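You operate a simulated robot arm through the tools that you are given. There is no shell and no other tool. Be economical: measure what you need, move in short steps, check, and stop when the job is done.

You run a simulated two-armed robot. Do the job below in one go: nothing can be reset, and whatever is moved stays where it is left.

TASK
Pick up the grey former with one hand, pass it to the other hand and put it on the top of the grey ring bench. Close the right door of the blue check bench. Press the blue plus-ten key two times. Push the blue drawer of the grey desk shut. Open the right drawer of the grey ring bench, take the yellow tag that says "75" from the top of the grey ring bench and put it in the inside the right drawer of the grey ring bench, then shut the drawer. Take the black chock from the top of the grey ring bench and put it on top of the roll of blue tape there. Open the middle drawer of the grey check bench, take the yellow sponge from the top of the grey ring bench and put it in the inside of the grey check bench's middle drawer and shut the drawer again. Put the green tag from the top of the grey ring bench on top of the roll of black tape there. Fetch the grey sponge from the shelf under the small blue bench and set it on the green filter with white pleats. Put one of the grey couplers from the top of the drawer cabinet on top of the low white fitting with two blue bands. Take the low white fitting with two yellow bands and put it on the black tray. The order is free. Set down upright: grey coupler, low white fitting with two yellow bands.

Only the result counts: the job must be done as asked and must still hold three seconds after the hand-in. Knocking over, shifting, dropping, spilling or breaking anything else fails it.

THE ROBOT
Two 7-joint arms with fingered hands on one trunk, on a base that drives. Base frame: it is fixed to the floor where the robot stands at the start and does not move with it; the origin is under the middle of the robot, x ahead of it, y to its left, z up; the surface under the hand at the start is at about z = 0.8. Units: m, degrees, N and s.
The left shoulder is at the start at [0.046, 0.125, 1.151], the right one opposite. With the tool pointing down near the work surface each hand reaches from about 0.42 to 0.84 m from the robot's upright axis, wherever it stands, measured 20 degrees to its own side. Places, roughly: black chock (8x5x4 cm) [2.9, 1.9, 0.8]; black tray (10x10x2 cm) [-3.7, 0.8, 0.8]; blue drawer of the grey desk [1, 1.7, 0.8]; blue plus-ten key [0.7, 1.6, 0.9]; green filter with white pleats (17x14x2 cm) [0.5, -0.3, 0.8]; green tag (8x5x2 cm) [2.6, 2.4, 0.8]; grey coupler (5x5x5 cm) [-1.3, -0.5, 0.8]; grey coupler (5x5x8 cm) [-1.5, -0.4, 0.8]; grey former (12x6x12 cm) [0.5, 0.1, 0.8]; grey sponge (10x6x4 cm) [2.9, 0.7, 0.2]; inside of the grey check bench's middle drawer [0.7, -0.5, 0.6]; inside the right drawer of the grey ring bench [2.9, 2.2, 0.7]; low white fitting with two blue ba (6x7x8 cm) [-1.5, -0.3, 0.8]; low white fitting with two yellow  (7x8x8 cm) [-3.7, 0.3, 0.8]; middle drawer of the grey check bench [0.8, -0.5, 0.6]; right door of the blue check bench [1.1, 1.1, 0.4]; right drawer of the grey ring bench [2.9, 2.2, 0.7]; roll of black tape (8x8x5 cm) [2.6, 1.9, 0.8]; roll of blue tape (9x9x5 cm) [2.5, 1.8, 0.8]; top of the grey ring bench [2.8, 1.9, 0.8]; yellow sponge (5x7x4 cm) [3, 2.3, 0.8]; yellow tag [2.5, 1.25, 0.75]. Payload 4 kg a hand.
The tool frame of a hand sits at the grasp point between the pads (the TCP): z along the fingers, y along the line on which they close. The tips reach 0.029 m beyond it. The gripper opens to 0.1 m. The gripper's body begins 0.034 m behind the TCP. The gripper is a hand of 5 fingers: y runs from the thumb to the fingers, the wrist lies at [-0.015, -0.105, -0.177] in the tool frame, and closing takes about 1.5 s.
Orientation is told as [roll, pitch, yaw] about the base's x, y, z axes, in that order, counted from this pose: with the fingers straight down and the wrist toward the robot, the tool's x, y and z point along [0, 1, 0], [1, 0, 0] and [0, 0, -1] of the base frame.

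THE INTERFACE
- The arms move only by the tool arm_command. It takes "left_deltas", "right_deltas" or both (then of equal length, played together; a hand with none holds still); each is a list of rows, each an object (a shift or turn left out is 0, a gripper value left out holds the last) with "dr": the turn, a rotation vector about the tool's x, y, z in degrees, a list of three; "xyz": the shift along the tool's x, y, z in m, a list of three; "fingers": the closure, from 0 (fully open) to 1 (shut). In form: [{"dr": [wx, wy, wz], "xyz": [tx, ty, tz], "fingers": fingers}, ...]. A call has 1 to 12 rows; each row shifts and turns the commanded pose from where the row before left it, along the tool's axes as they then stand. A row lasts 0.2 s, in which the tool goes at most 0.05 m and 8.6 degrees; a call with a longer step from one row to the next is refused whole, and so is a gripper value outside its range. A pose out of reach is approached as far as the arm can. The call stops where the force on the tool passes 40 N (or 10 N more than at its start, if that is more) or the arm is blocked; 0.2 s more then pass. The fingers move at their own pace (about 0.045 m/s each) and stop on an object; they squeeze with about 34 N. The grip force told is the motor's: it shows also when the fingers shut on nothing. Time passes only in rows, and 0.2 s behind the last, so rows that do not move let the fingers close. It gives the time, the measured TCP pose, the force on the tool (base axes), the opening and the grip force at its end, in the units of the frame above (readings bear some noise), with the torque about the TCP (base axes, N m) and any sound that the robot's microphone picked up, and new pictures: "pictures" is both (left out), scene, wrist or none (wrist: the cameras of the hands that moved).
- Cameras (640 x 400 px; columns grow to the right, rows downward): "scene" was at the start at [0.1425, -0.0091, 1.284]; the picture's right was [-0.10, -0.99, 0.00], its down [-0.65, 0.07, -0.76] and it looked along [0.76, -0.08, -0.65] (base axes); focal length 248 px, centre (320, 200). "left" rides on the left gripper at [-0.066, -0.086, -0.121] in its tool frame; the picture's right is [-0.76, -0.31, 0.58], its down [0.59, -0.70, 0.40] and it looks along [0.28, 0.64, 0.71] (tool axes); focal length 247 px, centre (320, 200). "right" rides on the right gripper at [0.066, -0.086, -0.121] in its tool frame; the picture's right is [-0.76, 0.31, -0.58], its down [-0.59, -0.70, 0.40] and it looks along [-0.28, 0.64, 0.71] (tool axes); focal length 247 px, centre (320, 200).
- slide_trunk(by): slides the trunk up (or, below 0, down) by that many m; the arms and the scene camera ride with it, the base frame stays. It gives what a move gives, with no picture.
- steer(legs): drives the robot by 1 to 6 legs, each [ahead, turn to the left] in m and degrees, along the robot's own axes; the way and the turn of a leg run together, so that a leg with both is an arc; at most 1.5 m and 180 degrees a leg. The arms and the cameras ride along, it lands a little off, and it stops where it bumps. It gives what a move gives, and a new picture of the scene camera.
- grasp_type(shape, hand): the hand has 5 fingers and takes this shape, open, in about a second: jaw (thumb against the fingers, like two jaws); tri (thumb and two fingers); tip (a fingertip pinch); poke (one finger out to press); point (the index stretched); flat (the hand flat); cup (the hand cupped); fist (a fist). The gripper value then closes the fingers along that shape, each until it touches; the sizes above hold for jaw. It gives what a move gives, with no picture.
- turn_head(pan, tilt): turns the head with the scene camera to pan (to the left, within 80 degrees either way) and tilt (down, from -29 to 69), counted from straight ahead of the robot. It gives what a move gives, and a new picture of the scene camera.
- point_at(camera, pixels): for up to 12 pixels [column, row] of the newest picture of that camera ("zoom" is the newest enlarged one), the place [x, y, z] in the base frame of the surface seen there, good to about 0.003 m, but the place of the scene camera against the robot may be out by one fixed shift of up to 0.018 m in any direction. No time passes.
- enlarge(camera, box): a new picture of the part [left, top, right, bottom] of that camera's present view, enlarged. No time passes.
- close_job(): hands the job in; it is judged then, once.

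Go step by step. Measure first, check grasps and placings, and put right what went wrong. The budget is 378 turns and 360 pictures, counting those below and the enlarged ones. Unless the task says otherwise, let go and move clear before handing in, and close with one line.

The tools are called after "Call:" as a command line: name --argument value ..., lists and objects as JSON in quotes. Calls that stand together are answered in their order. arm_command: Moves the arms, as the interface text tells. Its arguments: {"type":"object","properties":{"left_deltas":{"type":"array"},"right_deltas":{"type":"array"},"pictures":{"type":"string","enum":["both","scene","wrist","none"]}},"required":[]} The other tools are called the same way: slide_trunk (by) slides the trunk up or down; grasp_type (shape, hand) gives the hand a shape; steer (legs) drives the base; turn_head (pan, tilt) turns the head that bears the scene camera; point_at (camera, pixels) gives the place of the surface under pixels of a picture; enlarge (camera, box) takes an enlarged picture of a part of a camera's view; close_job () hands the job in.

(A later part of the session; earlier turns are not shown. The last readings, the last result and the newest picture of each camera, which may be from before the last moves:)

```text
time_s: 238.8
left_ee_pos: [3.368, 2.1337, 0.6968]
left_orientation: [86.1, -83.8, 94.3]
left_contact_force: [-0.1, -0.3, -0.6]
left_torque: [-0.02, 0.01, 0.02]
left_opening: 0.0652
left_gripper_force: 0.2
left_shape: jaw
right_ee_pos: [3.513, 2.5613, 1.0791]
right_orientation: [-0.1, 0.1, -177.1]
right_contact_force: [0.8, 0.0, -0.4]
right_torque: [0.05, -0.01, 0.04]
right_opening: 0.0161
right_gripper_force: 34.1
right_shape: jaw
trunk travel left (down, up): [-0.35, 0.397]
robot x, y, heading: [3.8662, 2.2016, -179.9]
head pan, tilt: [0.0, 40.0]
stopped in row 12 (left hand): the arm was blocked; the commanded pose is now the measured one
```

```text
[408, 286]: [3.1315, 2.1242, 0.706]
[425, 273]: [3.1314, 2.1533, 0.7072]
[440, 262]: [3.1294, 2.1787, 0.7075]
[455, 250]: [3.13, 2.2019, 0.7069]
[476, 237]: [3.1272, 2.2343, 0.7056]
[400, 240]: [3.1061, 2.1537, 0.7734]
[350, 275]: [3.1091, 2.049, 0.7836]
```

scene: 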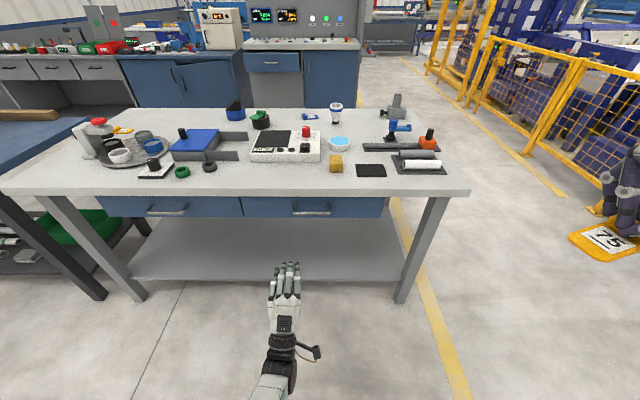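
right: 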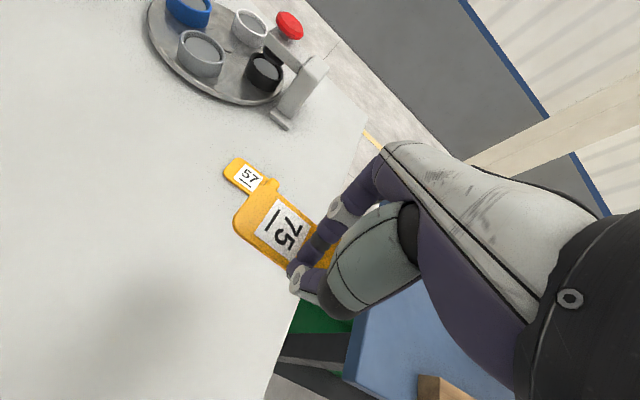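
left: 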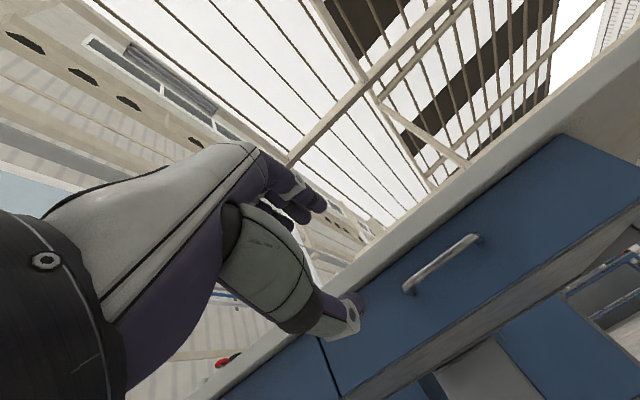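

Bar at x 3.129, z 0.708. Align laterally and advance to just before the bar.

Call:
arm_command --left_deltas '[{"xyz": [-0.024, 0.0087, 0]}, {"xyz": [-0.024, 0.0087, 0]}, {"xyz": [0, 0, 0.045]}, {"xyz": [0, 0, 0.045]}, {"xyz": [0, 0, 0.045]}, {"xyz": [0, 0, 0.03]}]'

```text
time_s: 240.2
left_ee_pos: [3.242, 2.1765, 0.7465]
left_orientation: [85.6, -84.1, 94.9]
left_contact_force: [0.2, 0.2, 0.2]
left_torque: [0.0, -0.02, 0.03]
left_opening: 0.065
left_gripper_force: 0.1
left_shape: jaw
left hand out of reach, approached as far as the arm can: row 4, 5, 6
right_ee_pos: [3.5124, 2.5633, 1.0785]
right_orientation: [0.0, 0.2, -177.2]
right_contact_force: [-0.1, 0.6, -0.4]
right_torque: [-0.03, 0.06, -0.01]
right_opening: 0.0166
right_gripper_force: 33.8
right_shape: jaw
trunk travel left (down, up): [-0.35, 0.397]
robot x, y, heading: [3.869, 2.2043, -180.0]
head pan, tilt: [0.0, 40.0]
```

scene: 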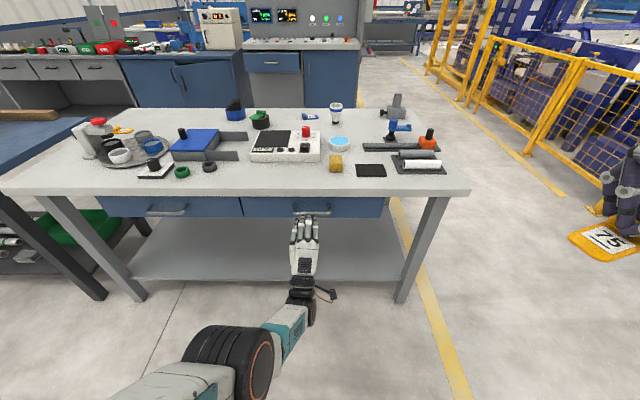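
left: 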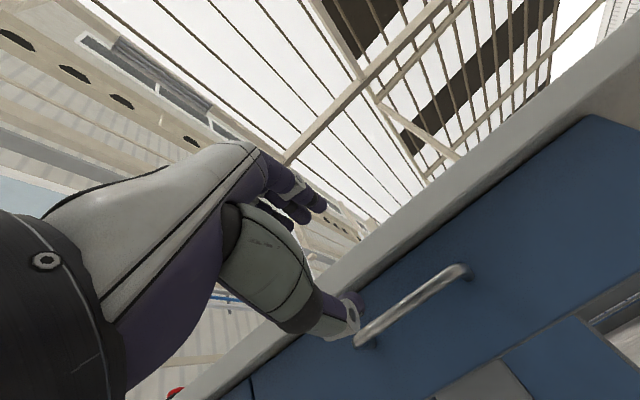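

Arm is at full stretch; lower the hand to bar height and drive the base forward 8 cm.

Call:
arm_command --left_deltas '[{"xyz": [0, -0.02, -0.005]}, {"xyz": [0, -0.018, -0.005]}]' --pictures "none"

Call:
steer --legs '[[0.06, 0]]'

Call:
enlarge --camera "left" --box '[0, 0, 640, 400]'

```text
time_s: 240.8
left_ee_pos: [3.2613, 2.1691, 0.7307]
left_orientation: [86.0, -84.1, 94.3]
left_contact_force: [0.4, 0.1, -0.1]
left_torque: [0.01, 0.04, 0.0]
left_opening: 0.0649
left_gripper_force: 0.1
left_shape: jaw
left hand out of reach, approached as far as the arm can: row 1, 2
right_ee_pos: [3.5116, 2.5627, 1.0789]
right_orientation: [-0.1, 0.3, -177.1]
right_contact_force: [1.1, -0.2, -0.5]
right_torque: [0.01, 0.01, -0.03]
right_opening: 0.0166
right_gripper_force: 33.8
right_shape: jaw
trunk travel left (down, up): [-0.35, 0.397]
robot x, y, heading: [3.8644, 2.2077, -179.8]
head pan, tilt: [0.0, 40.0]
```

```text
time_s: 241.8
left_ee_pos: [3.2011, 2.1684, 0.7302]
left_orientation: [85.0, -84.0, 95.3]
left_contact_force: [0.3, -0.9, -0.5]
left_torque: [-0.01, 0.01, -0.02]
left_opening: 0.0652
left_gripper_force: 0.1
left_shape: jaw
right_ee_pos: [3.4494, 2.5617, 1.0789]
right_orientation: [-0.1, 0.2, -177.1]
right_contact_force: [0.1, -0.7, -1.0]
right_torque: [0.04, 0.03, -0.02]
right_opening: 0.0164
right_gripper_force: 34.2
right_shape: jaw
trunk travel left (down, up): [-0.35, 0.397]
robot x, y, heading: [3.8073, 2.2021, -179.4]
head pan, tilt: [0.0, 40.0]
```

scene: 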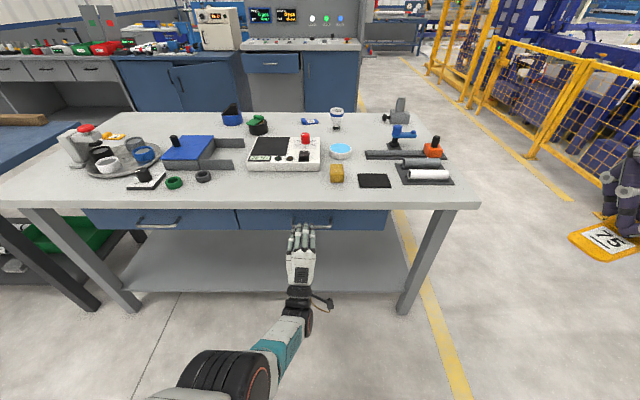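

```text
1.00 times, centred on (320, 200) of left (not enlarged: the box is as wide or as high as the picture)
```

zoom: 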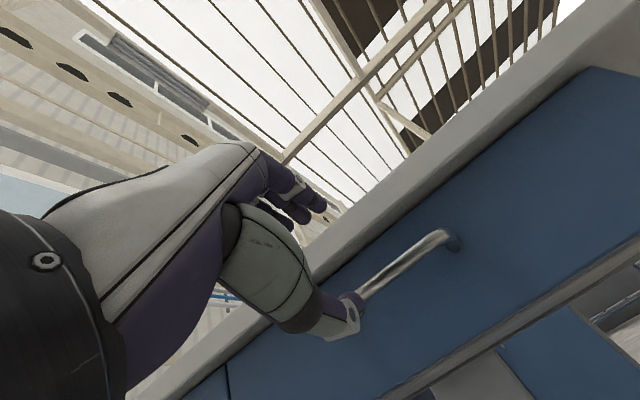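

Call:
arm_command --left_deltas '[{"xyz": [-0.006, -0.012, 0]}, {"xyz": [-0.006, -0.01, 0]}, {}]' --pictures "none"

```text
time_s: 242.6
left_ee_pos: [3.2114, 2.1711, 0.7222]
left_orientation: [85.7, -84.0, 94.7]
left_contact_force: [0.0, -0.3, -0.2]
left_torque: [-0.02, -0.02, 0.0]
left_opening: 0.065
left_gripper_force: 0.1
left_shape: jaw
left hand out of reach, approached as far as the arm can: row 1, 2
right_ee_pos: [3.45, 2.5621, 1.0796]
right_orientation: [-0.2, 0.2, -177.1]
right_contact_force: [0.6, 0.2, -0.5]
right_torque: [-0.01, -0.02, -0.02]
right_opening: 0.0164
right_gripper_force: 33.4
right_shape: jaw
trunk travel left (down, up): [-0.35, 0.397]
robot x, y, heading: [3.8052, 2.1996, -180.0]
head pan, tilt: [0.0, 40.0]
```

The arm is at its length limit because the shoulder is high; lower the trunk 0.2 m and raise the hand correspondingly.

Call:
slide_trunk --by -0.2

Call:
arm_command --left_deltas '[{"xyz": [0, 0.04, 0]}, {"xyz": [0, 0.04, 0]}, {"xyz": [0, 0.04, 0]}, {"xyz": [0, 0.04, 0]}, {"xyz": [0, 0.02, 0]}, {}]'

```text
time_s: 244.7
left_ee_pos: [3.211, 2.173, 0.5223]
left_orientation: [85.9, -84.1, 94.4]
left_contact_force: [-0.5, -0.8, 0.0]
left_torque: [-0.04, -0.01, 0.02]
left_opening: 0.0649
left_gripper_force: 0.0
left_shape: jaw
right_ee_pos: [3.4468, 2.5633, 0.8763]
right_orientation: [0.0, 1.0, -177.1]
right_contact_force: [0.4, 0.2, 0.4]
right_torque: [-0.02, 0.07, -0.02]
right_opening: 0.0165
right_gripper_force: 33.3
right_shape: jaw
trunk travel left (down, up): [-0.15, 0.597]
robot x, y, heading: [3.8079, 2.2049, -179.7]
head pan, tilt: [0.0, 40.0]
```

```text
time_s: 246.3
left_ee_pos: [3.1982, 2.1784, 0.7181]
left_orientation: [108.0, -81.2, 73.0]
left_contact_force: [-0.5, 0.5, 0.8]
left_torque: [-0.03, -0.03, 0.02]
left_opening: 0.065
left_gripper_force: 0.0
left_shape: jaw
right_ee_pos: [3.4471, 2.563, 0.8759]
right_orientation: [0.0, 1.0, -177.1]
right_contact_force: [0.4, 0.0, -0.2]
right_torque: [0.03, -0.01, -0.02]
right_opening: 0.0164
right_gripper_force: 34.1
right_shape: jaw
trunk travel left (down, up): [-0.15, 0.597]
robot x, y, heading: [3.811, 2.2036, -179.7]
head pan, tilt: [0.0, 40.0]
stopped in row 6 (left hand): the arm was blocked; the commanded pose is now the measured one
```

scene: 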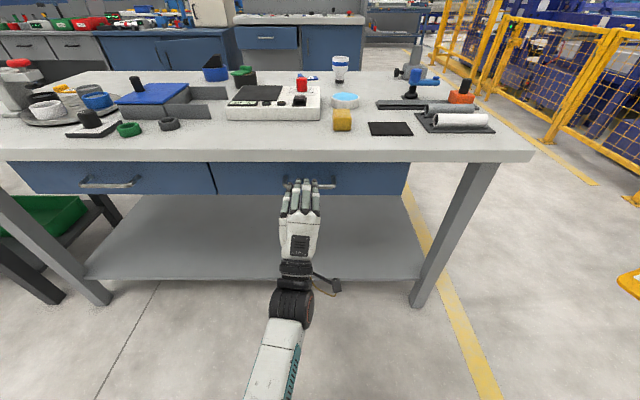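
left: 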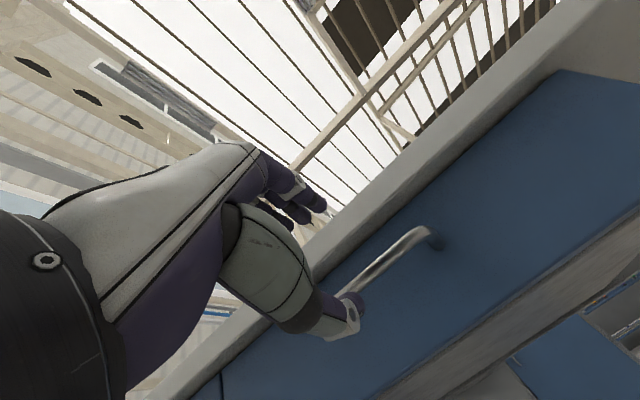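

Now at (3.198, 2.178, 0.718) – bar is in range. Advance 5.5 cm and close.

Call:
arm_command --left_deltas '[{"xyz": [0, -0.01, 0.015]}, {"xyz": [0, 0, 0.02]}, {"xyz": [0, 0, 0.02]}, {}]'

```text
time_s: 247.3
left_ee_pos: [3.1433, 2.1786, 0.7086]
left_orientation: [107.2, -81.6, 73.7]
left_contact_force: [0.3, -0.1, -0.3]
left_torque: [0.02, 0.0, -0.02]
left_opening: 0.0651
left_gripper_force: 0.1
left_shape: jaw
right_ee_pos: [3.4463, 2.5629, 0.8751]
right_orientation: [0.1, 1.0, -177.2]
right_contact_force: [0.2, -0.2, -0.1]
right_torque: [-0.02, 0.0, -0.01]
right_opening: 0.0165
right_gripper_force: 33.4
right_shape: jaw
trunk travel left (down, up): [-0.15, 0.597]
robot x, y, heading: [3.8059, 2.2052, -179.8]
head pan, tilt: [0.0, 40.0]
```

scene: 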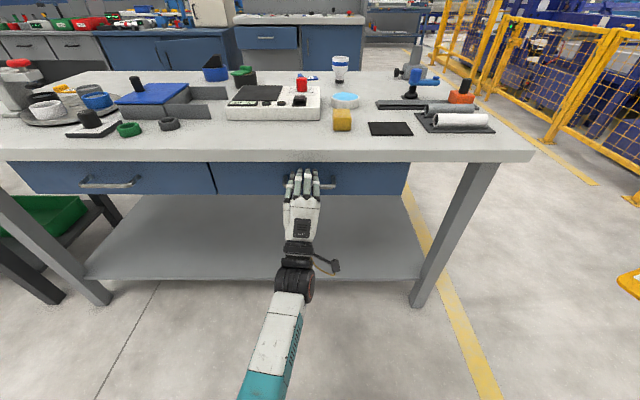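
left: 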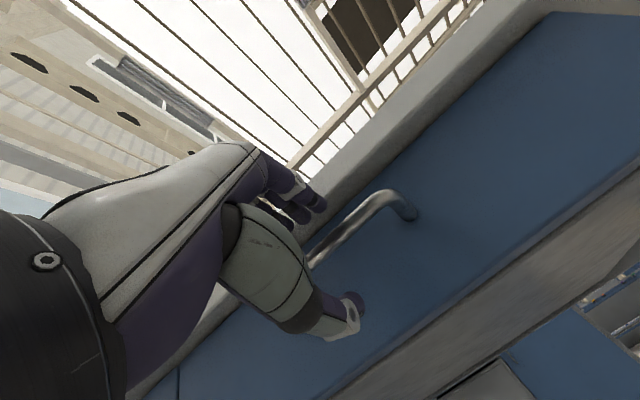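

The bar passes between thumb and fingers. Close.

Call:
arm_command --left_deltas '[{"fingers": 1}, {}, {}, {}, {}, {}]' --pictures "none"

Call:
steer --legs '[[-0.12, 0]]'

```text
time_s: 248.7
left_ee_pos: [3.1449, 2.1791, 0.7094]
left_orientation: [106.9, -81.6, 73.9]
left_contact_force: [-2.7, -0.1, -0.3]
left_torque: [-0.1, 0.03, 0.05]
left_opening: 0.0055
left_gripper_force: 34.1
left_shape: jaw
right_ee_pos: [3.4466, 2.5635, 0.8753]
right_orientation: [0.0, 1.0, -177.2]
right_contact_force: [0.6, -0.1, -0.8]
right_torque: [-0.05, -0.02, 0.01]
right_opening: 0.0167
right_gripper_force: 34.3
right_shape: jaw
trunk travel left (down, up): [-0.15, 0.597]
robot x, y, heading: [3.8057, 2.2061, -179.8]
head pan, tilt: [0.0, 40.0]
```

```text
time_s: 250.0
left_ee_pos: [3.2658, 2.1783, 0.7097]
left_orientation: [107.1, -81.6, 73.8]
left_contact_force: [0.2, -0.7, -1.1]
left_torque: [-0.09, -0.01, 0.05]
left_opening: 0.0056
left_gripper_force: 34.2
left_shape: jaw
right_ee_pos: [3.5682, 2.5628, 0.8746]
right_orientation: [0.0, 0.9, -177.0]
right_contact_force: [-0.7, -0.1, -0.7]
right_torque: [0.01, 0.01, 0.01]
right_opening: 0.0165
right_gripper_force: 33.9
right_shape: jaw
trunk travel left (down, up): [-0.15, 0.597]
robot x, y, heading: [3.929, 2.2049, -180.0]
head pan, tilt: [0.0, 40.0]
```

scene: 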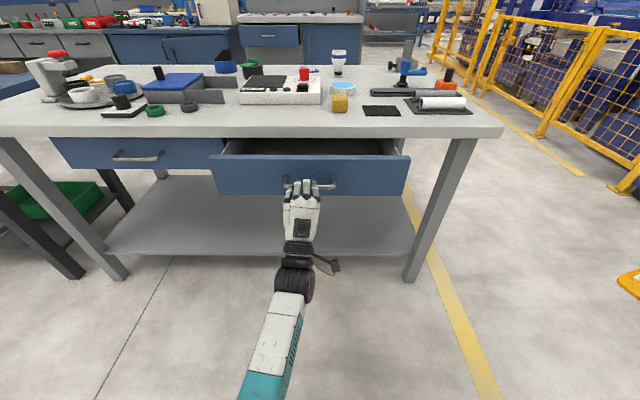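

The drawer is coming out. Pull another 0.14 m.

Call:
steer --legs '[[-0.14, 0]]'

```text
time_s: 251.3
left_ee_pos: [3.411, 2.1772, 0.7085]
left_orientation: [107.1, -81.6, 73.9]
left_contact_force: [0.9, 0.2, -0.1]
left_torque: [-0.08, -0.05, 0.03]
left_opening: 0.0053
left_gripper_force: 33.9
left_shape: jaw
right_ee_pos: [3.7118, 2.5635, 0.8749]
right_orientation: [0.0, 1.0, -176.8]
right_contact_force: [0.5, 0.9, 0.0]
right_torque: [-0.02, 0.03, -0.01]
right_opening: 0.0165
right_gripper_force: 34.0
right_shape: jaw
trunk travel left (down, up): [-0.15, 0.597]
robot x, y, heading: [4.0736, 2.2058, -179.5]
head pan, tilt: [0.0, 40.0]
```

scene: 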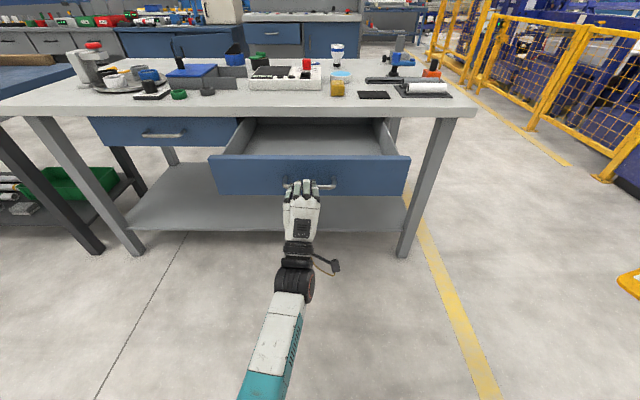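

Open by 0.27 m. Release, back the left hand off, and move it left and up out of the way.

Call:
arm_command --left_deltas '[{"fingers": 0.35}, {}, {}, {"xyz": [0, 0, -0.03]}, {"xyz": [0, 0, -0.04]}, {"xyz": [0.045, 0, 0]}, {"xyz": [0.045, 0, 0]}, {"xyz": [0.045, 0, 0]}, {"xyz": [0.045, 0.02, 0]}, {"xyz": [0.04, 0.03, 0]}]' --pictures "none"

Call:
steer --legs '[[0.12, 0]]'

Call:
turn_head --pan 0 --tilt 45

```text
time_s: 253.5
left_ee_pos: [3.4848, 1.9708, 0.787]
left_orientation: [107.0, -81.6, 73.9]
left_contact_force: [-0.8, 0.3, -0.3]
left_torque: [-0.01, -0.01, -0.01]
left_opening: 0.0649
left_gripper_force: 0.1
left_shape: jaw
right_ee_pos: [3.7119, 2.562, 0.8746]
right_orientation: [0.0, 1.0, -177.0]
right_contact_force: [-0.9, 0.4, -0.9]
right_torque: [0.0, -0.02, 0.0]
right_opening: 0.0162
right_gripper_force: 34.2
right_shape: jaw
trunk travel left (down, up): [-0.15, 0.597]
robot x, y, heading: [4.0741, 2.2059, -179.6]
head pan, tilt: [0.0, 40.0]
```

```text
time_s: 254.8
left_ee_pos: [3.3643, 1.9712, 0.7875]
left_orientation: [107.2, -81.6, 73.8]
left_contact_force: [-0.1, 0.5, 0.8]
left_torque: [0.01, 0.01, 0.01]
left_opening: 0.065
left_gripper_force: 0.0
left_shape: jaw
right_ee_pos: [3.5924, 2.5635, 0.876]
right_orientation: [0.1, 1.0, -177.0]
right_contact_force: [0.3, 1.5, -1.1]
right_torque: [-0.01, 0.04, -0.02]
right_opening: 0.0163
right_gripper_force: 34.2
right_shape: jaw
trunk travel left (down, up): [-0.15, 0.597]
robot x, y, heading: [3.9481, 2.2052, -179.6]
head pan, tilt: [0.0, 40.0]
```

scene: 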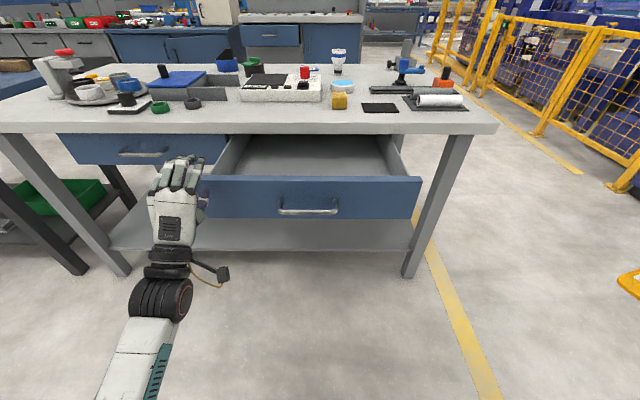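

```text
time_s: 255.4
left_ee_pos: [3.3651, 1.971, 0.7873]
left_orientation: [107.2, -81.5, 73.8]
left_contact_force: [-1.2, -0.1, 0.4]
left_torque: [0.03, 0.0, -0.02]
left_opening: 0.0648
left_gripper_force: 0.0
left_shape: jaw
right_ee_pos: [3.5925, 2.5634, 0.8745]
right_orientation: [0.0, 1.0, -177.0]
right_contact_force: [0.1, -0.2, -1.4]
right_torque: [-0.01, -0.02, -0.02]
right_opening: 0.0162
right_gripper_force: 34.0
right_shape: jaw
trunk travel left (down, up): [-0.15, 0.597]
robot x, y, heading: [3.9524, 2.2038, -179.7]
head pan, tilt: [0.0, 45.0]
```

scene: 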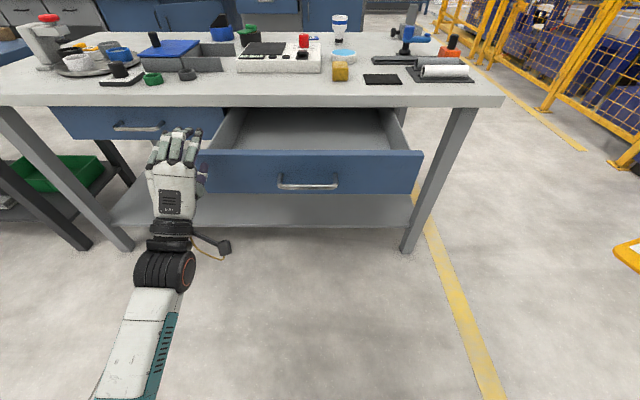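

Drawer interior visible at (310,130). Measure it.

Call:
point_at --camera "scene" --pixels '[[310, 140], [350, 130], [350, 145], [310, 152], [400, 130], [225, 130], [310, 170], [308, 183], [380, 140], [310, 115], [414, 155]]'

```text
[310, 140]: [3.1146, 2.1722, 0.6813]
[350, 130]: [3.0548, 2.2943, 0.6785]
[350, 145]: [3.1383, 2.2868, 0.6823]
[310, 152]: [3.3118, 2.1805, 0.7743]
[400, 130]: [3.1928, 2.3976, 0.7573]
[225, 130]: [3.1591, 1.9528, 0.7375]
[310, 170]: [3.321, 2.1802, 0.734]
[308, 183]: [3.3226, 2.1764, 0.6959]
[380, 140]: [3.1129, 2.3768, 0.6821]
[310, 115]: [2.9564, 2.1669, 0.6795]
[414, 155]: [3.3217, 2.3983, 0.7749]
```

Interior floor z≈0.667, x 3.11–3.305, y 1.95–2.39, panel top 0.762. Check the tag in the right hand, then carry it over.

Call:
enlarge --camera "right" --box '[0, 0, 640, 400]'

```text
1.00 times, centred on (320, 200) of right (not enlarged: the box is as wide or as high as the picture)
```

zoom: 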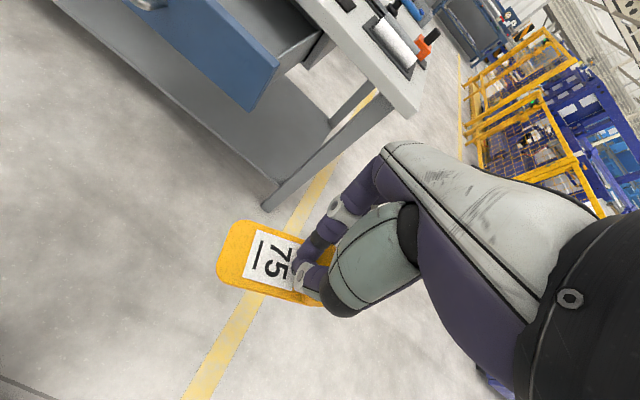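

Tag is secure. Move over the drawer interior.

Call:
arm_command --right_deltas '[{"xyz": [0, 0, -0.025]}, {"xyz": [0.0248, 0.0391, 0]}, {"xyz": [0.0248, 0.0391, 0]}, {"xyz": [0.0248, 0.0391, 0]}, {"xyz": [0.0248, 0.0391, 0]}, {"xyz": [0.0248, 0.0391, 0]}, {"xyz": [0.0248, 0.0391, 0]}, {"xyz": [0.0248, 0.0391, 0]}, {"xyz": [0.0248, 0.0391, 0]}, {"xyz": [0.0248, 0.0391, 0]}, {"xyz": [0.0248, 0.0391, 0]}]'

```text
time_s: 257.8
left_ee_pos: [3.3658, 1.9705, 0.7883]
left_orientation: [108.2, -81.6, 72.8]
left_contact_force: [0.9, -1.3, 0.9]
left_torque: [-0.02, -0.05, -0.05]
left_opening: 0.0652
left_gripper_force: 0.0
left_shape: jaw
right_ee_pos: [3.2398, 2.3137, 0.8948]
right_orientation: [-0.2, 0.8, -177.1]
right_contact_force: [0.1, -0.1, -0.1]
right_torque: [0.05, 0.01, 0.0]
right_opening: 0.0162
right_gripper_force: 34.1
right_shape: jaw
right hand out of reach, approached as far as the arm can: row 11
trunk travel left (down, up): [-0.15, 0.597]
robot x, y, heading: [3.9567, 2.208, -179.4]
head pan, tilt: [0.0, 45.0]
```

scene: 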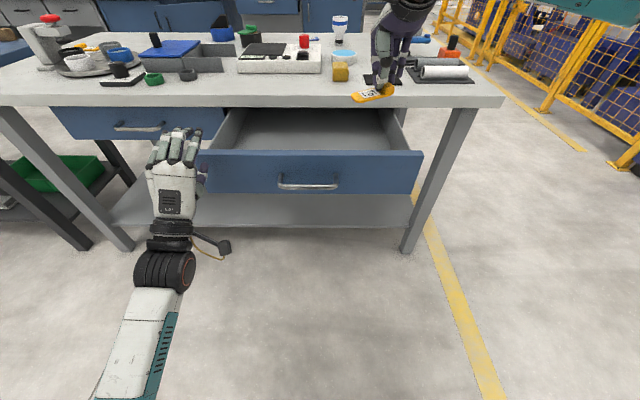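
right: 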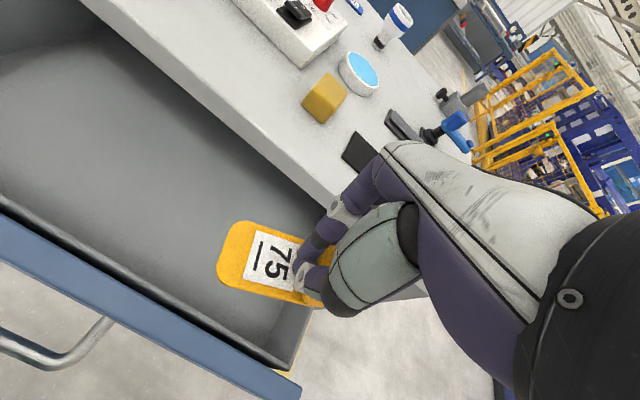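

Drive 0.1 m closer, moving the left hand aside and retracting the right by 7.5 cm first.

Call:
arm_command --left_deltas '[{"xyz": [0.04, 0, -0.02]}, {"xyz": [0.04, 0, -0.02]}, {"xyz": [0.04, 0.02, -0.02]}]' --right_deltas '[{"xyz": [0, -0.025, 0]}, {"xyz": [0, -0.025, 0]}, {"xyz": [0, -0.025, 0]}]' --pictures "none"

Call:
steer --legs '[[0.1, 0]]'

Call:
enlarge --camera "right" --box '[0, 0, 640, 400]'

```text
time_s: 258.6
left_ee_pos: [3.4284, 1.8539, 0.8235]
left_orientation: [107.5, -81.5, 73.4]
left_contact_force: [0.3, -0.4, -0.8]
left_torque: [-0.01, 0.05, 0.02]
left_opening: 0.0651
left_gripper_force: 0.0
left_shape: jaw
right_ee_pos: [3.314, 2.3163, 0.8951]
right_orientation: [0.1, 1.0, -176.9]
right_contact_force: [-0.1, 0.1, -0.6]
right_torque: [-0.03, -0.01, 0.01]
right_opening: 0.0162
right_gripper_force: 34.0
right_shape: jaw
trunk travel left (down, up): [-0.15, 0.597]
robot x, y, heading: [3.9528, 2.2079, -179.5]
head pan, tilt: [0.0, 45.0]
```

```text
time_s: 259.8
left_ee_pos: [3.327, 1.8525, 0.8225]
left_orientation: [107.0, -81.5, 73.9]
left_contact_force: [0.9, 1.2, -0.6]
left_torque: [-0.02, 0.01, -0.05]
left_opening: 0.0647
left_gripper_force: 0.0
left_shape: jaw
right_ee_pos: [3.2121, 2.3164, 0.896]
right_orientation: [0.0, 1.1, -177.0]
right_contact_force: [0.0, -0.3, 0.4]
right_torque: [-0.02, 0.0, 0.0]
right_opening: 0.0162
right_gripper_force: 34.0
right_shape: jaw
trunk travel left (down, up): [-0.15, 0.597]
robot x, y, heading: [3.8554, 2.2019, -179.9]
head pan, tilt: [0.0, 45.0]
```

scene: 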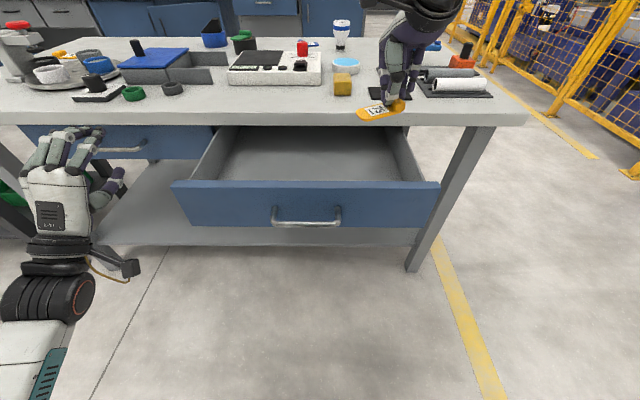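

```text
1.00 times, centred on (320, 200) of right (not enlarged: the box is as wide or as high as the picture)
```

zoom: 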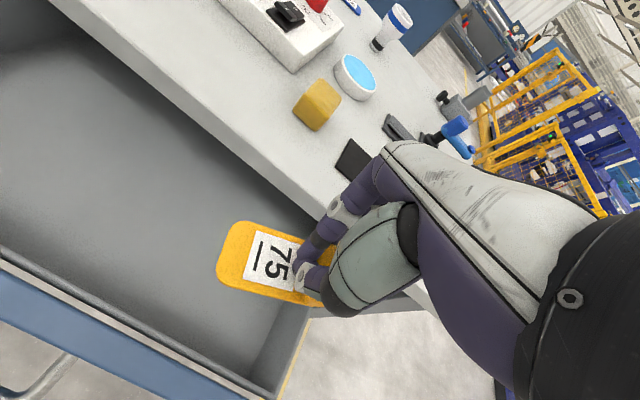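

Shift 5 cm toward the drawer middle, then lower to just above the floor.

Call:
arm_command --right_deltas '[{"xyz": [0.03, 0, 0]}, {"xyz": [0.025, -0.005, 0]}, {"xyz": [0, 0, 0.045]}, {"xyz": [0, 0, 0.045]}, {"xyz": [0, 0, 0.045]}, {"xyz": [0, 0, 0.035]}, {"xyz": [0, 0, 0.012]}]'

```text
time_s: 261.4
left_ee_pos: [3.3271, 1.8514, 0.823]
left_orientation: [107.0, -81.6, 73.7]
left_contact_force: [-0.8, -0.5, 0.3]
left_torque: [0.01, -0.01, 0.03]
left_opening: 0.0648
left_gripper_force: 0.0
left_shape: jaw
right_ee_pos: [3.2219, 2.2645, 0.7119]
right_orientation: [0.0, 0.9, -177.1]
right_contact_force: [0.1, -0.8, -0.2]
right_torque: [0.0, 0.01, 0.0]
right_opening: 0.0162
right_gripper_force: 33.4
right_shape: jaw
trunk travel left (down, up): [-0.15, 0.597]
robot x, y, heading: [3.8511, 2.2069, -179.9]
head pan, tilt: [0.0, 45.0]
```

scene: 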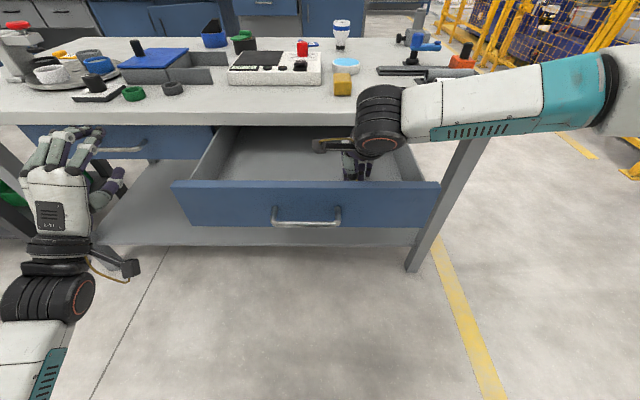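
right: 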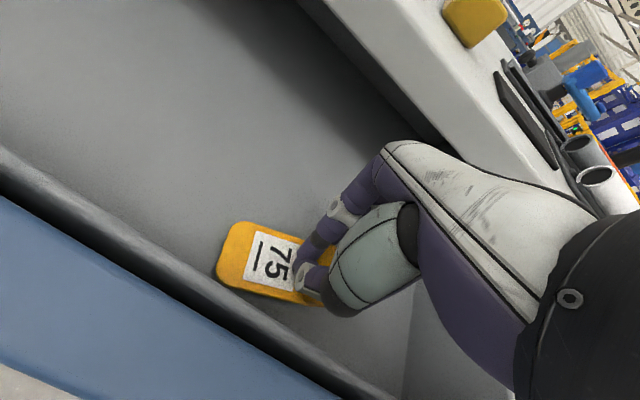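

Call:
arm_command --right_deltas '[{"xyz": [0, 0, 0.004]}, {"xyz": [0, 0, 0.004]}, {"xyz": [0, 0, 0.003]}, {}]' --pictures "none"

```text
time_s: 262.4
left_ee_pos: [3.3259, 1.8528, 0.8236]
left_orientation: [107.2, -81.6, 73.7]
left_contact_force: [0.9, -0.9, 0.5]
left_torque: [0.0, -0.01, -0.01]
left_opening: 0.0652
left_gripper_force: 0.1
left_shape: jaw
right_ee_pos: [3.2228, 2.2649, 0.7031]
right_orientation: [0.3, 1.0, -176.9]
right_contact_force: [-0.3, -0.5, 0.8]
right_torque: [-0.05, 0.0, -0.01]
right_opening: 0.0162
right_gripper_force: 34.2
right_shape: jaw
trunk travel left (down, up): [-0.15, 0.597]
robot x, y, heading: [3.8453, 2.2068, -179.6]
head pan, tilt: [0.0, 45.0]
```

Near contact. Release and rise.

Call:
arm_command --right_deltas '[{"xyz": [0, 0, 0.002]}, {"fingers": 0.35}, {}, {}, {}, {"xyz": [0, 0, -0.02]}, {"xyz": [0, 0, -0.045]}, {"xyz": [0, 0, -0.045]}, {"xyz": [0, 0, -0.045]}, {"xyz": [0, -0.03, -0.04]}, {"xyz": [0, -0.045, 0]}, {"xyz": [-0.03, -0.03, 0]}]'

```text
time_s: 265.0
left_ee_pos: [3.3262, 1.8516, 0.8236]
left_orientation: [107.2, -81.7, 73.7]
left_contact_force: [-0.8, -0.8, -0.1]
left_torque: [-0.02, 0.0, -0.02]
left_opening: 0.0649
left_gripper_force: 0.2
left_shape: jaw
right_ee_pos: [3.3215, 2.2962, 0.8992]
right_orientation: [0.0, 1.0, -177.0]
right_contact_force: [-0.2, -0.4, 0.1]
right_torque: [0.04, 0.01, 0.01]
right_opening: 0.065
right_gripper_force: 0.1
right_shape: jaw
trunk travel left (down, up): [-0.15, 0.597]
robot x, y, heading: [3.851, 2.206, -179.7]
head pan, tilt: [0.0, 45.0]
```

scene: 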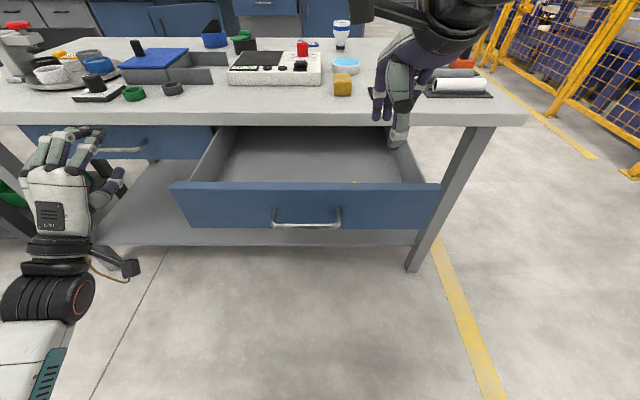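
right: 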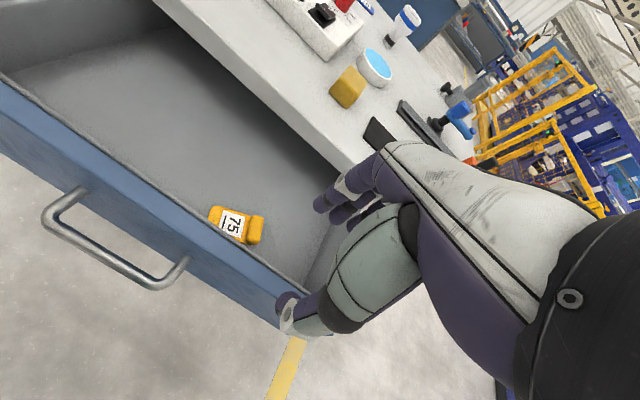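

Tag 75 lies in the drawer. Now bring the closed left hand in front of the panel to push it shut; raise the right hand.

Call:
arm_command --left_deltas '[{"xyz": [0, 0, -0.045], "fingers": 1}, {"xyz": [0, 0, -0.045]}, {"xyz": [-0.04, -0.02, -0.01]}, {"xyz": [-0.04, -0.02, 0]}, {"xyz": [-0.04, -0.02, 0]}, {"xyz": [-0.04, -0.02, 0]}, {"xyz": [-0.04, -0.02, 0]}, {"xyz": [-0.02, -0.01, 0]}]' --right_deltas '[{"xyz": [0, -0.02, -0.04]}, {"xyz": [0, -0.02, -0.04]}, {"xyz": [0, -0.04, -0.02]}, {"xyz": [0, -0.04, 0]}, {}, {}, {}, {}]'

```text
time_s: 266.8
left_ee_pos: [3.4185, 2.0573, 0.6795]
left_orientation: [107.2, -81.5, 73.7]
left_contact_force: [-0.1, 0.9, 0.8]
left_torque: [0.0, -0.04, 0.0]
left_opening: 0.0
left_gripper_force: 33.5
left_shape: jaw
right_ee_pos: [3.438, 2.3036, 1.0008]
right_orientation: [0.0, 1.0, -177.0]
right_contact_force: [0.5, 0.3, 0.0]
right_torque: [-0.01, 0.01, -0.02]
right_opening: 0.0649
right_gripper_force: 0.0
right_shape: jaw
trunk travel left (down, up): [-0.15, 0.597]
robot x, y, heading: [3.8496, 2.2047, -179.7]
head pan, tilt: [0.0, 45.0]
```

scene: 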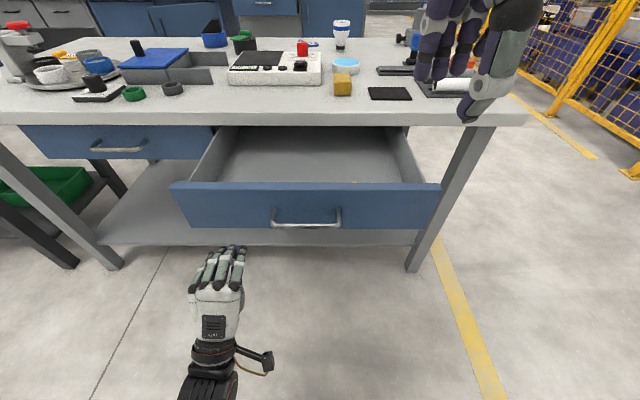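
right: 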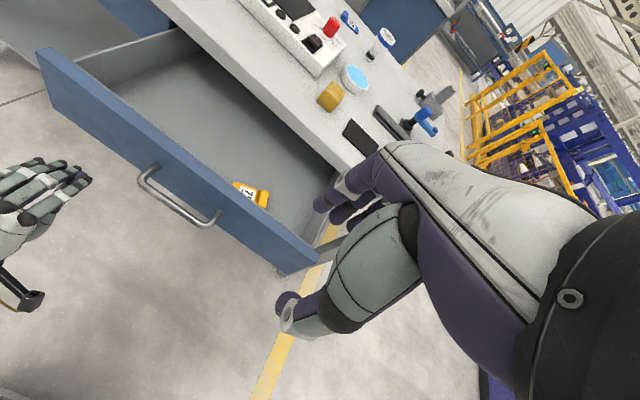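
left: 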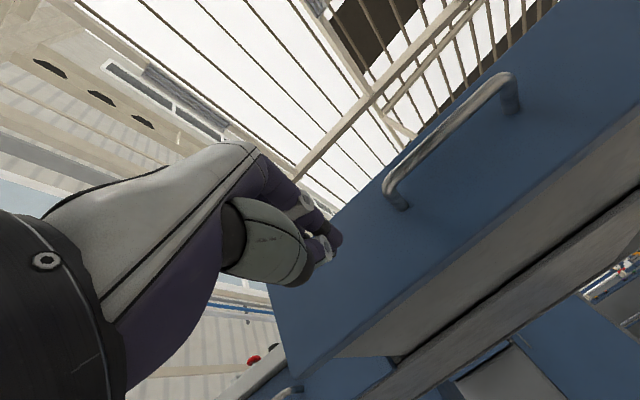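

Raise 3 cm to panel mid-height and push by driving forward 0.2 m.

Call:
arm_command --left_deltas '[{"xyz": [-0.02, 0.03, 0]}]' --pictures "none"

Call:
steer --legs '[[0.22, 0]]'

```text
time_s: 267.2
left_ee_pos: [3.4185, 2.0799, 0.7028]
left_orientation: [107.3, -81.5, 73.7]
left_contact_force: [0.2, -0.7, 0.2]
left_torque: [0.01, 0.02, -0.01]
left_opening: 0.0001
left_gripper_force: 34.1
left_shape: jaw
right_ee_pos: [3.4396, 2.304, 1.0011]
right_orientation: [-0.1, 1.0, -177.1]
right_contact_force: [0.5, -0.4, 0.2]
right_torque: [0.01, -0.01, -0.02]
right_opening: 0.065
right_gripper_force: 0.0
right_shape: jaw
trunk travel left (down, up): [-0.15, 0.597]
robot x, y, heading: [3.8522, 2.2039, -179.8]
head pan, tilt: [0.0, 45.0]
```

```text
time_s: 268.9
left_ee_pos: [3.2003, 2.0796, 0.7035]
left_orientation: [107.0, -81.6, 73.8]
left_contact_force: [-0.7, 0.3, -0.1]
left_torque: [0.02, -0.02, -0.02]
left_opening: 0.0
left_gripper_force: 33.9
left_shape: jaw
right_ee_pos: [3.2211, 2.3036, 1.0006]
right_orientation: [-0.1, 1.0, -177.1]
right_contact_force: [-0.4, -0.1, 0.3]
right_torque: [-0.02, -0.02, -0.01]
right_opening: 0.0649
right_gripper_force: 0.0
right_shape: jaw
trunk travel left (down, up): [-0.15, 0.597]
robot x, y, heading: [3.6373, 2.2035, -179.6]
head pan, tilt: [0.0, 45.0]
```

scene: 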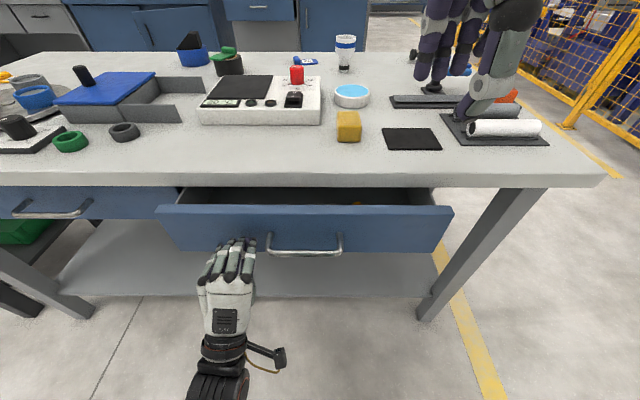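

The drawer is closing. Push the rest with the arm until force rises.

Call:
arm_command --left_deltas '[{"xyz": [0, 0, 0.03]}, {"xyz": [0, 0, 0.03]}, {"xyz": [0, 0, 0.03]}, {"xyz": [0, 0, 0.02]}, {"xyz": [0, 0, 0.01]}]' --pictures "scene"

```text
time_s: 269.7
left_ee_pos: [3.1134, 2.0775, 0.7092]
left_orientation: [111.6, -81.5, 69.1]
left_contact_force: [12.2, -1.3, 1.3]
left_torque: [0.0, 0.06, 0.14]
left_opening: 0.0
left_gripper_force: 33.7
left_shape: jaw
right_ee_pos: [3.2221, 2.3042, 1.0014]
right_orientation: [0.0, 1.1, -177.2]
right_contact_force: [-0.1, 0.3, -0.3]
right_torque: [-0.03, 0.0, -0.01]
right_opening: 0.0647
right_gripper_force: 0.1
right_shape: jaw
trunk travel left (down, up): [-0.15, 0.597]
robot x, y, heading: [3.6334, 2.2024, -179.9]
head pan, tilt: [0.0, 45.0]
stopped in row 4 (left hand): the force on the tool passed its limit at 77 N (the readings are from after the stop); the commanded pose is now the measured one
```

scene: 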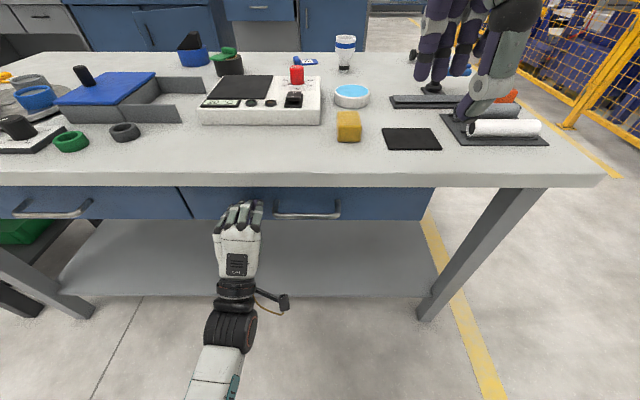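

Drawer shut, flush with its neighbour. Back the left hand off, then measure the yellow sponge.

Call:
arm_command --left_deltas '[{"xyz": [0, 0, -0.04]}, {"xyz": [0, 0, -0.04]}, {"xyz": [0.03, 0, -0.03]}, {"xyz": [0.03, 0.03, -0.02]}]' --right_deltas '[{"fingers": 0, "xyz": [0, 0.02, 0]}, {"xyz": [0, 0.02, 0]}, {"xyz": [0, 0.02, 0]}, {"xyz": [0, 0.02, 0]}]' --pictures "wrist"

```text
time_s: 270.7
left_ee_pos: [3.2429, 2.0236, 0.7384]
left_orientation: [110.2, -81.5, 70.6]
left_contact_force: [-0.5, -0.6, 0.7]
left_torque: [-0.01, -0.01, 0.0]
left_opening: 0.0
left_gripper_force: 34.2
left_shape: jaw
right_ee_pos: [3.1433, 2.3006, 0.9988]
right_orientation: [0.0, 0.9, -177.2]
right_contact_force: [0.8, 1.1, -1.4]
right_torque: [-0.04, 0.02, 0.02]
right_opening: 0.0998
right_gripper_force: 0.1
right_shape: jaw
trunk travel left (down, up): [-0.15, 0.597]
robot x, y, heading: [3.6367, 2.2022, -179.6]
head pan, tilt: [0.0, 45.0]
```

right: 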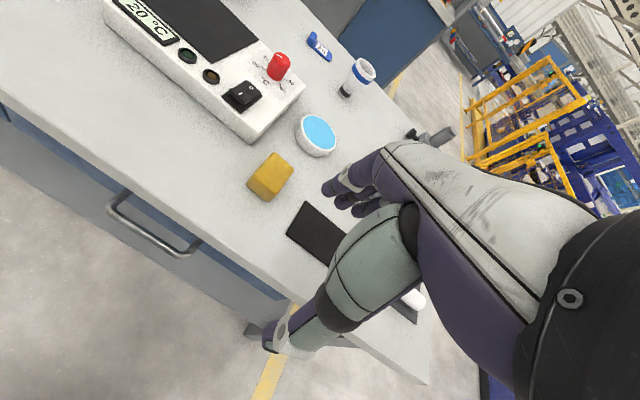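
left: 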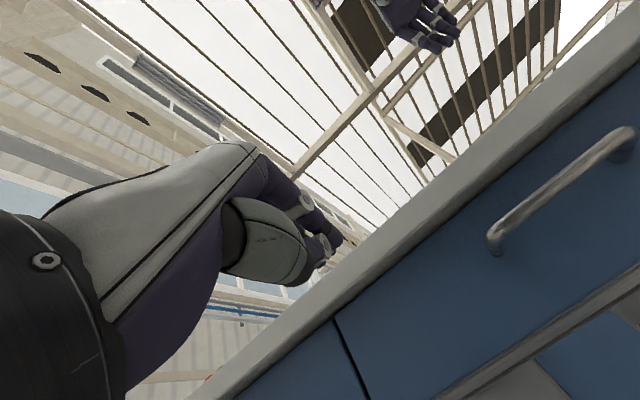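

Call:
enlarge --camera "right" --box '[230, 140, 326, 210]'

Call:
point_at --camera "zoom" --pixels '[[285, 80], [420, 150], [130, 250], [260, 370], [280, 220], [330, 300], [430, 180], [120, 310], [250, 400]]'

```text
5.71 times, centred on (278, 175) of right
```

zoom: 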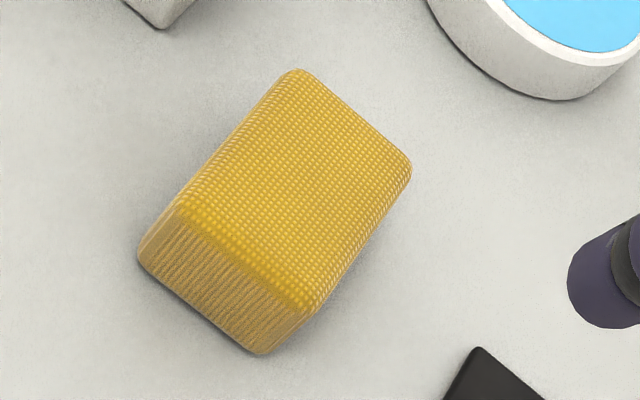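

```text
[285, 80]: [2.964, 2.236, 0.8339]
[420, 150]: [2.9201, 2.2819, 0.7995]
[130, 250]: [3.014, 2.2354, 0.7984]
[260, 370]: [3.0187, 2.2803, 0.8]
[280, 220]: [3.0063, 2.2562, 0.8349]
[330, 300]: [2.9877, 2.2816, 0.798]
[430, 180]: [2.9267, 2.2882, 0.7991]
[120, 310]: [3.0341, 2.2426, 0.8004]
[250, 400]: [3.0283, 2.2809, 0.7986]
```

Need the exact x extent; measure the sponge's top corners.

Call:
point_at --camera "zoom" --pixels '[[295, 78], [400, 175], [310, 295], [185, 215], [350, 130], [250, 250], [270, 340], [160, 260], [440, 50], [540, 90], [160, 15]]'

```text
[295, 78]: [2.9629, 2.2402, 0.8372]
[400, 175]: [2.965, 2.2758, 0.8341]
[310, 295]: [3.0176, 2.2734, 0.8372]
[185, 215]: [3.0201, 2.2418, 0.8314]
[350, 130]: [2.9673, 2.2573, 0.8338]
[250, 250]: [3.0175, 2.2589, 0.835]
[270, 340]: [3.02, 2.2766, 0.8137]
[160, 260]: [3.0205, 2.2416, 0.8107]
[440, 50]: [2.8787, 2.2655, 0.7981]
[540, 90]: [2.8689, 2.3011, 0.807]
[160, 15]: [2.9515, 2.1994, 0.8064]
```

Sponge: x 2.957–3.021, y 2.236–2.281, top 0.836. Move above and descend with 8.5 cm opening.

Call:
arm_command --right_deltas '[{"fingers": 0.15, "xyz": [0.009, 0.039, 0]}, {"xyz": [0.009, 0.039, 0]}, {"xyz": [0.009, 0.039, 0]}, {"xyz": [0.008, 0.039, 0]}, {"xyz": [0, 0, 0.04]}, {"xyz": [0, 0, 0.04]}, {"xyz": [0, 0, 0.03]}]'

```text
time_s: 272.3
left_ee_pos: [3.2414, 2.0249, 0.7367]
left_orientation: [110.1, -81.5, 70.5]
left_contact_force: [0.3, 0.1, -0.1]
left_torque: [-0.03, -0.02, -0.04]
left_opening: 0.0001
left_gripper_force: 33.6
left_shape: jaw
right_ee_pos: [3.0148, 2.2745, 0.8868]
right_orientation: [0.1, 1.1, -177.1]
right_contact_force: [0.0, 0.3, 0.5]
right_torque: [0.0, 0.02, 0.02]
right_opening: 0.0852
right_gripper_force: 0.1
right_shape: jaw
right hand out of reach, approached as far as the arm can: row 4
trunk travel left (down, up): [-0.15, 0.597]
robot x, y, heading: [3.6356, 2.2025, -179.6]
head pan, tilt: [0.0, 45.0]
```

scene: 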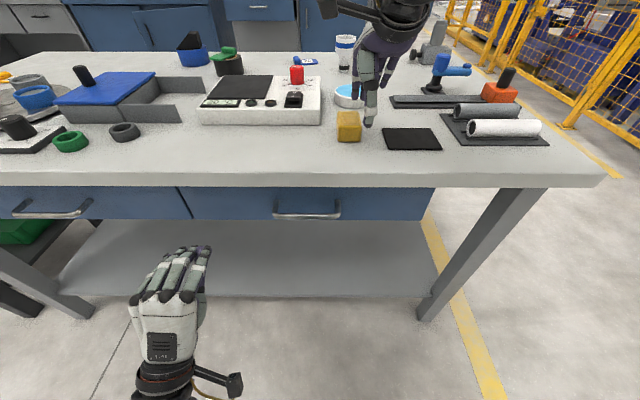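
right: 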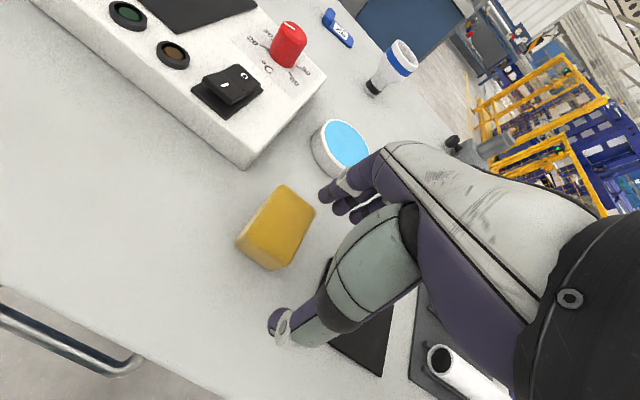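

Slightly short; drive forward 3 cm and shift laterally.

Call:
steer --legs '[[0.03, 0]]'

Call:
arm_command --right_deltas '[{"xyz": [0.016, 0, 0]}, {}]' --pictures "wrist"

```text
time_s: 273.1
left_ee_pos: [3.2116, 2.0242, 0.7371]
left_orientation: [110.1, -81.5, 70.5]
left_contact_force: [0.0, 0.0, 0.5]
left_torque: [-0.05, -0.02, -0.05]
left_opening: 0.0001
left_gripper_force: 34.5
left_shape: jaw
right_ee_pos: [2.985, 2.2742, 0.8875]
right_orientation: [-0.1, 1.0, -177.1]
right_contact_force: [0.1, -0.1, -0.9]
right_torque: [0.0, 0.03, 0.0]
right_opening: 0.0852
right_gripper_force: 0.2
right_shape: jaw
trunk travel left (down, up): [-0.15, 0.597]
robot x, y, heading: [3.6018, 2.2026, -179.4]
head pan, tilt: [0.0, 45.0]
```

scene: 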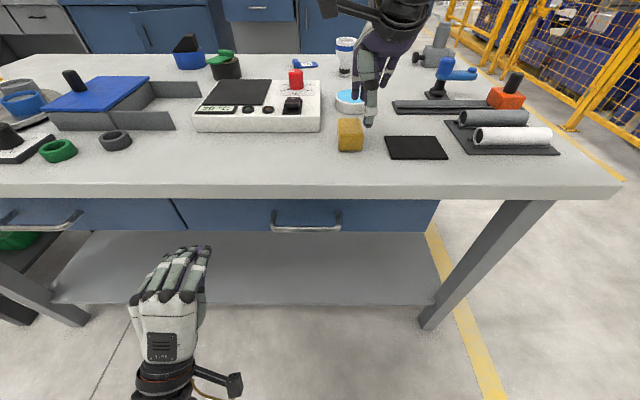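

```text
time_s: 273.7
left_ee_pos: [3.2114, 2.0252, 0.7389]
left_orientation: [110.1, -81.5, 70.7]
left_contact_force: [-0.1, 0.7, 1.4]
left_torque: [-0.01, 0.02, 0.02]
left_opening: 0.0
left_gripper_force: 34.1
left_shape: jaw
right_ee_pos: [2.9859, 2.258, 0.8884]
right_orientation: [0.1, 1.0, -177.1]
right_contact_force: [0.1, 1.0, -0.9]
right_torque: [0.02, -0.02, 0.01]
right_opening: 0.0855
right_gripper_force: 0.1
right_shape: jaw
trunk travel left (down, up): [-0.15, 0.597]
robot x, y, heading: [3.6045, 2.2059, -179.8]
head pan, tilt: [0.0, 45.0]
```

right: 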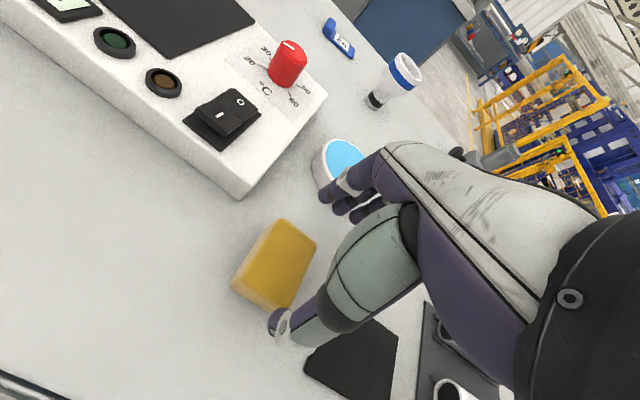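

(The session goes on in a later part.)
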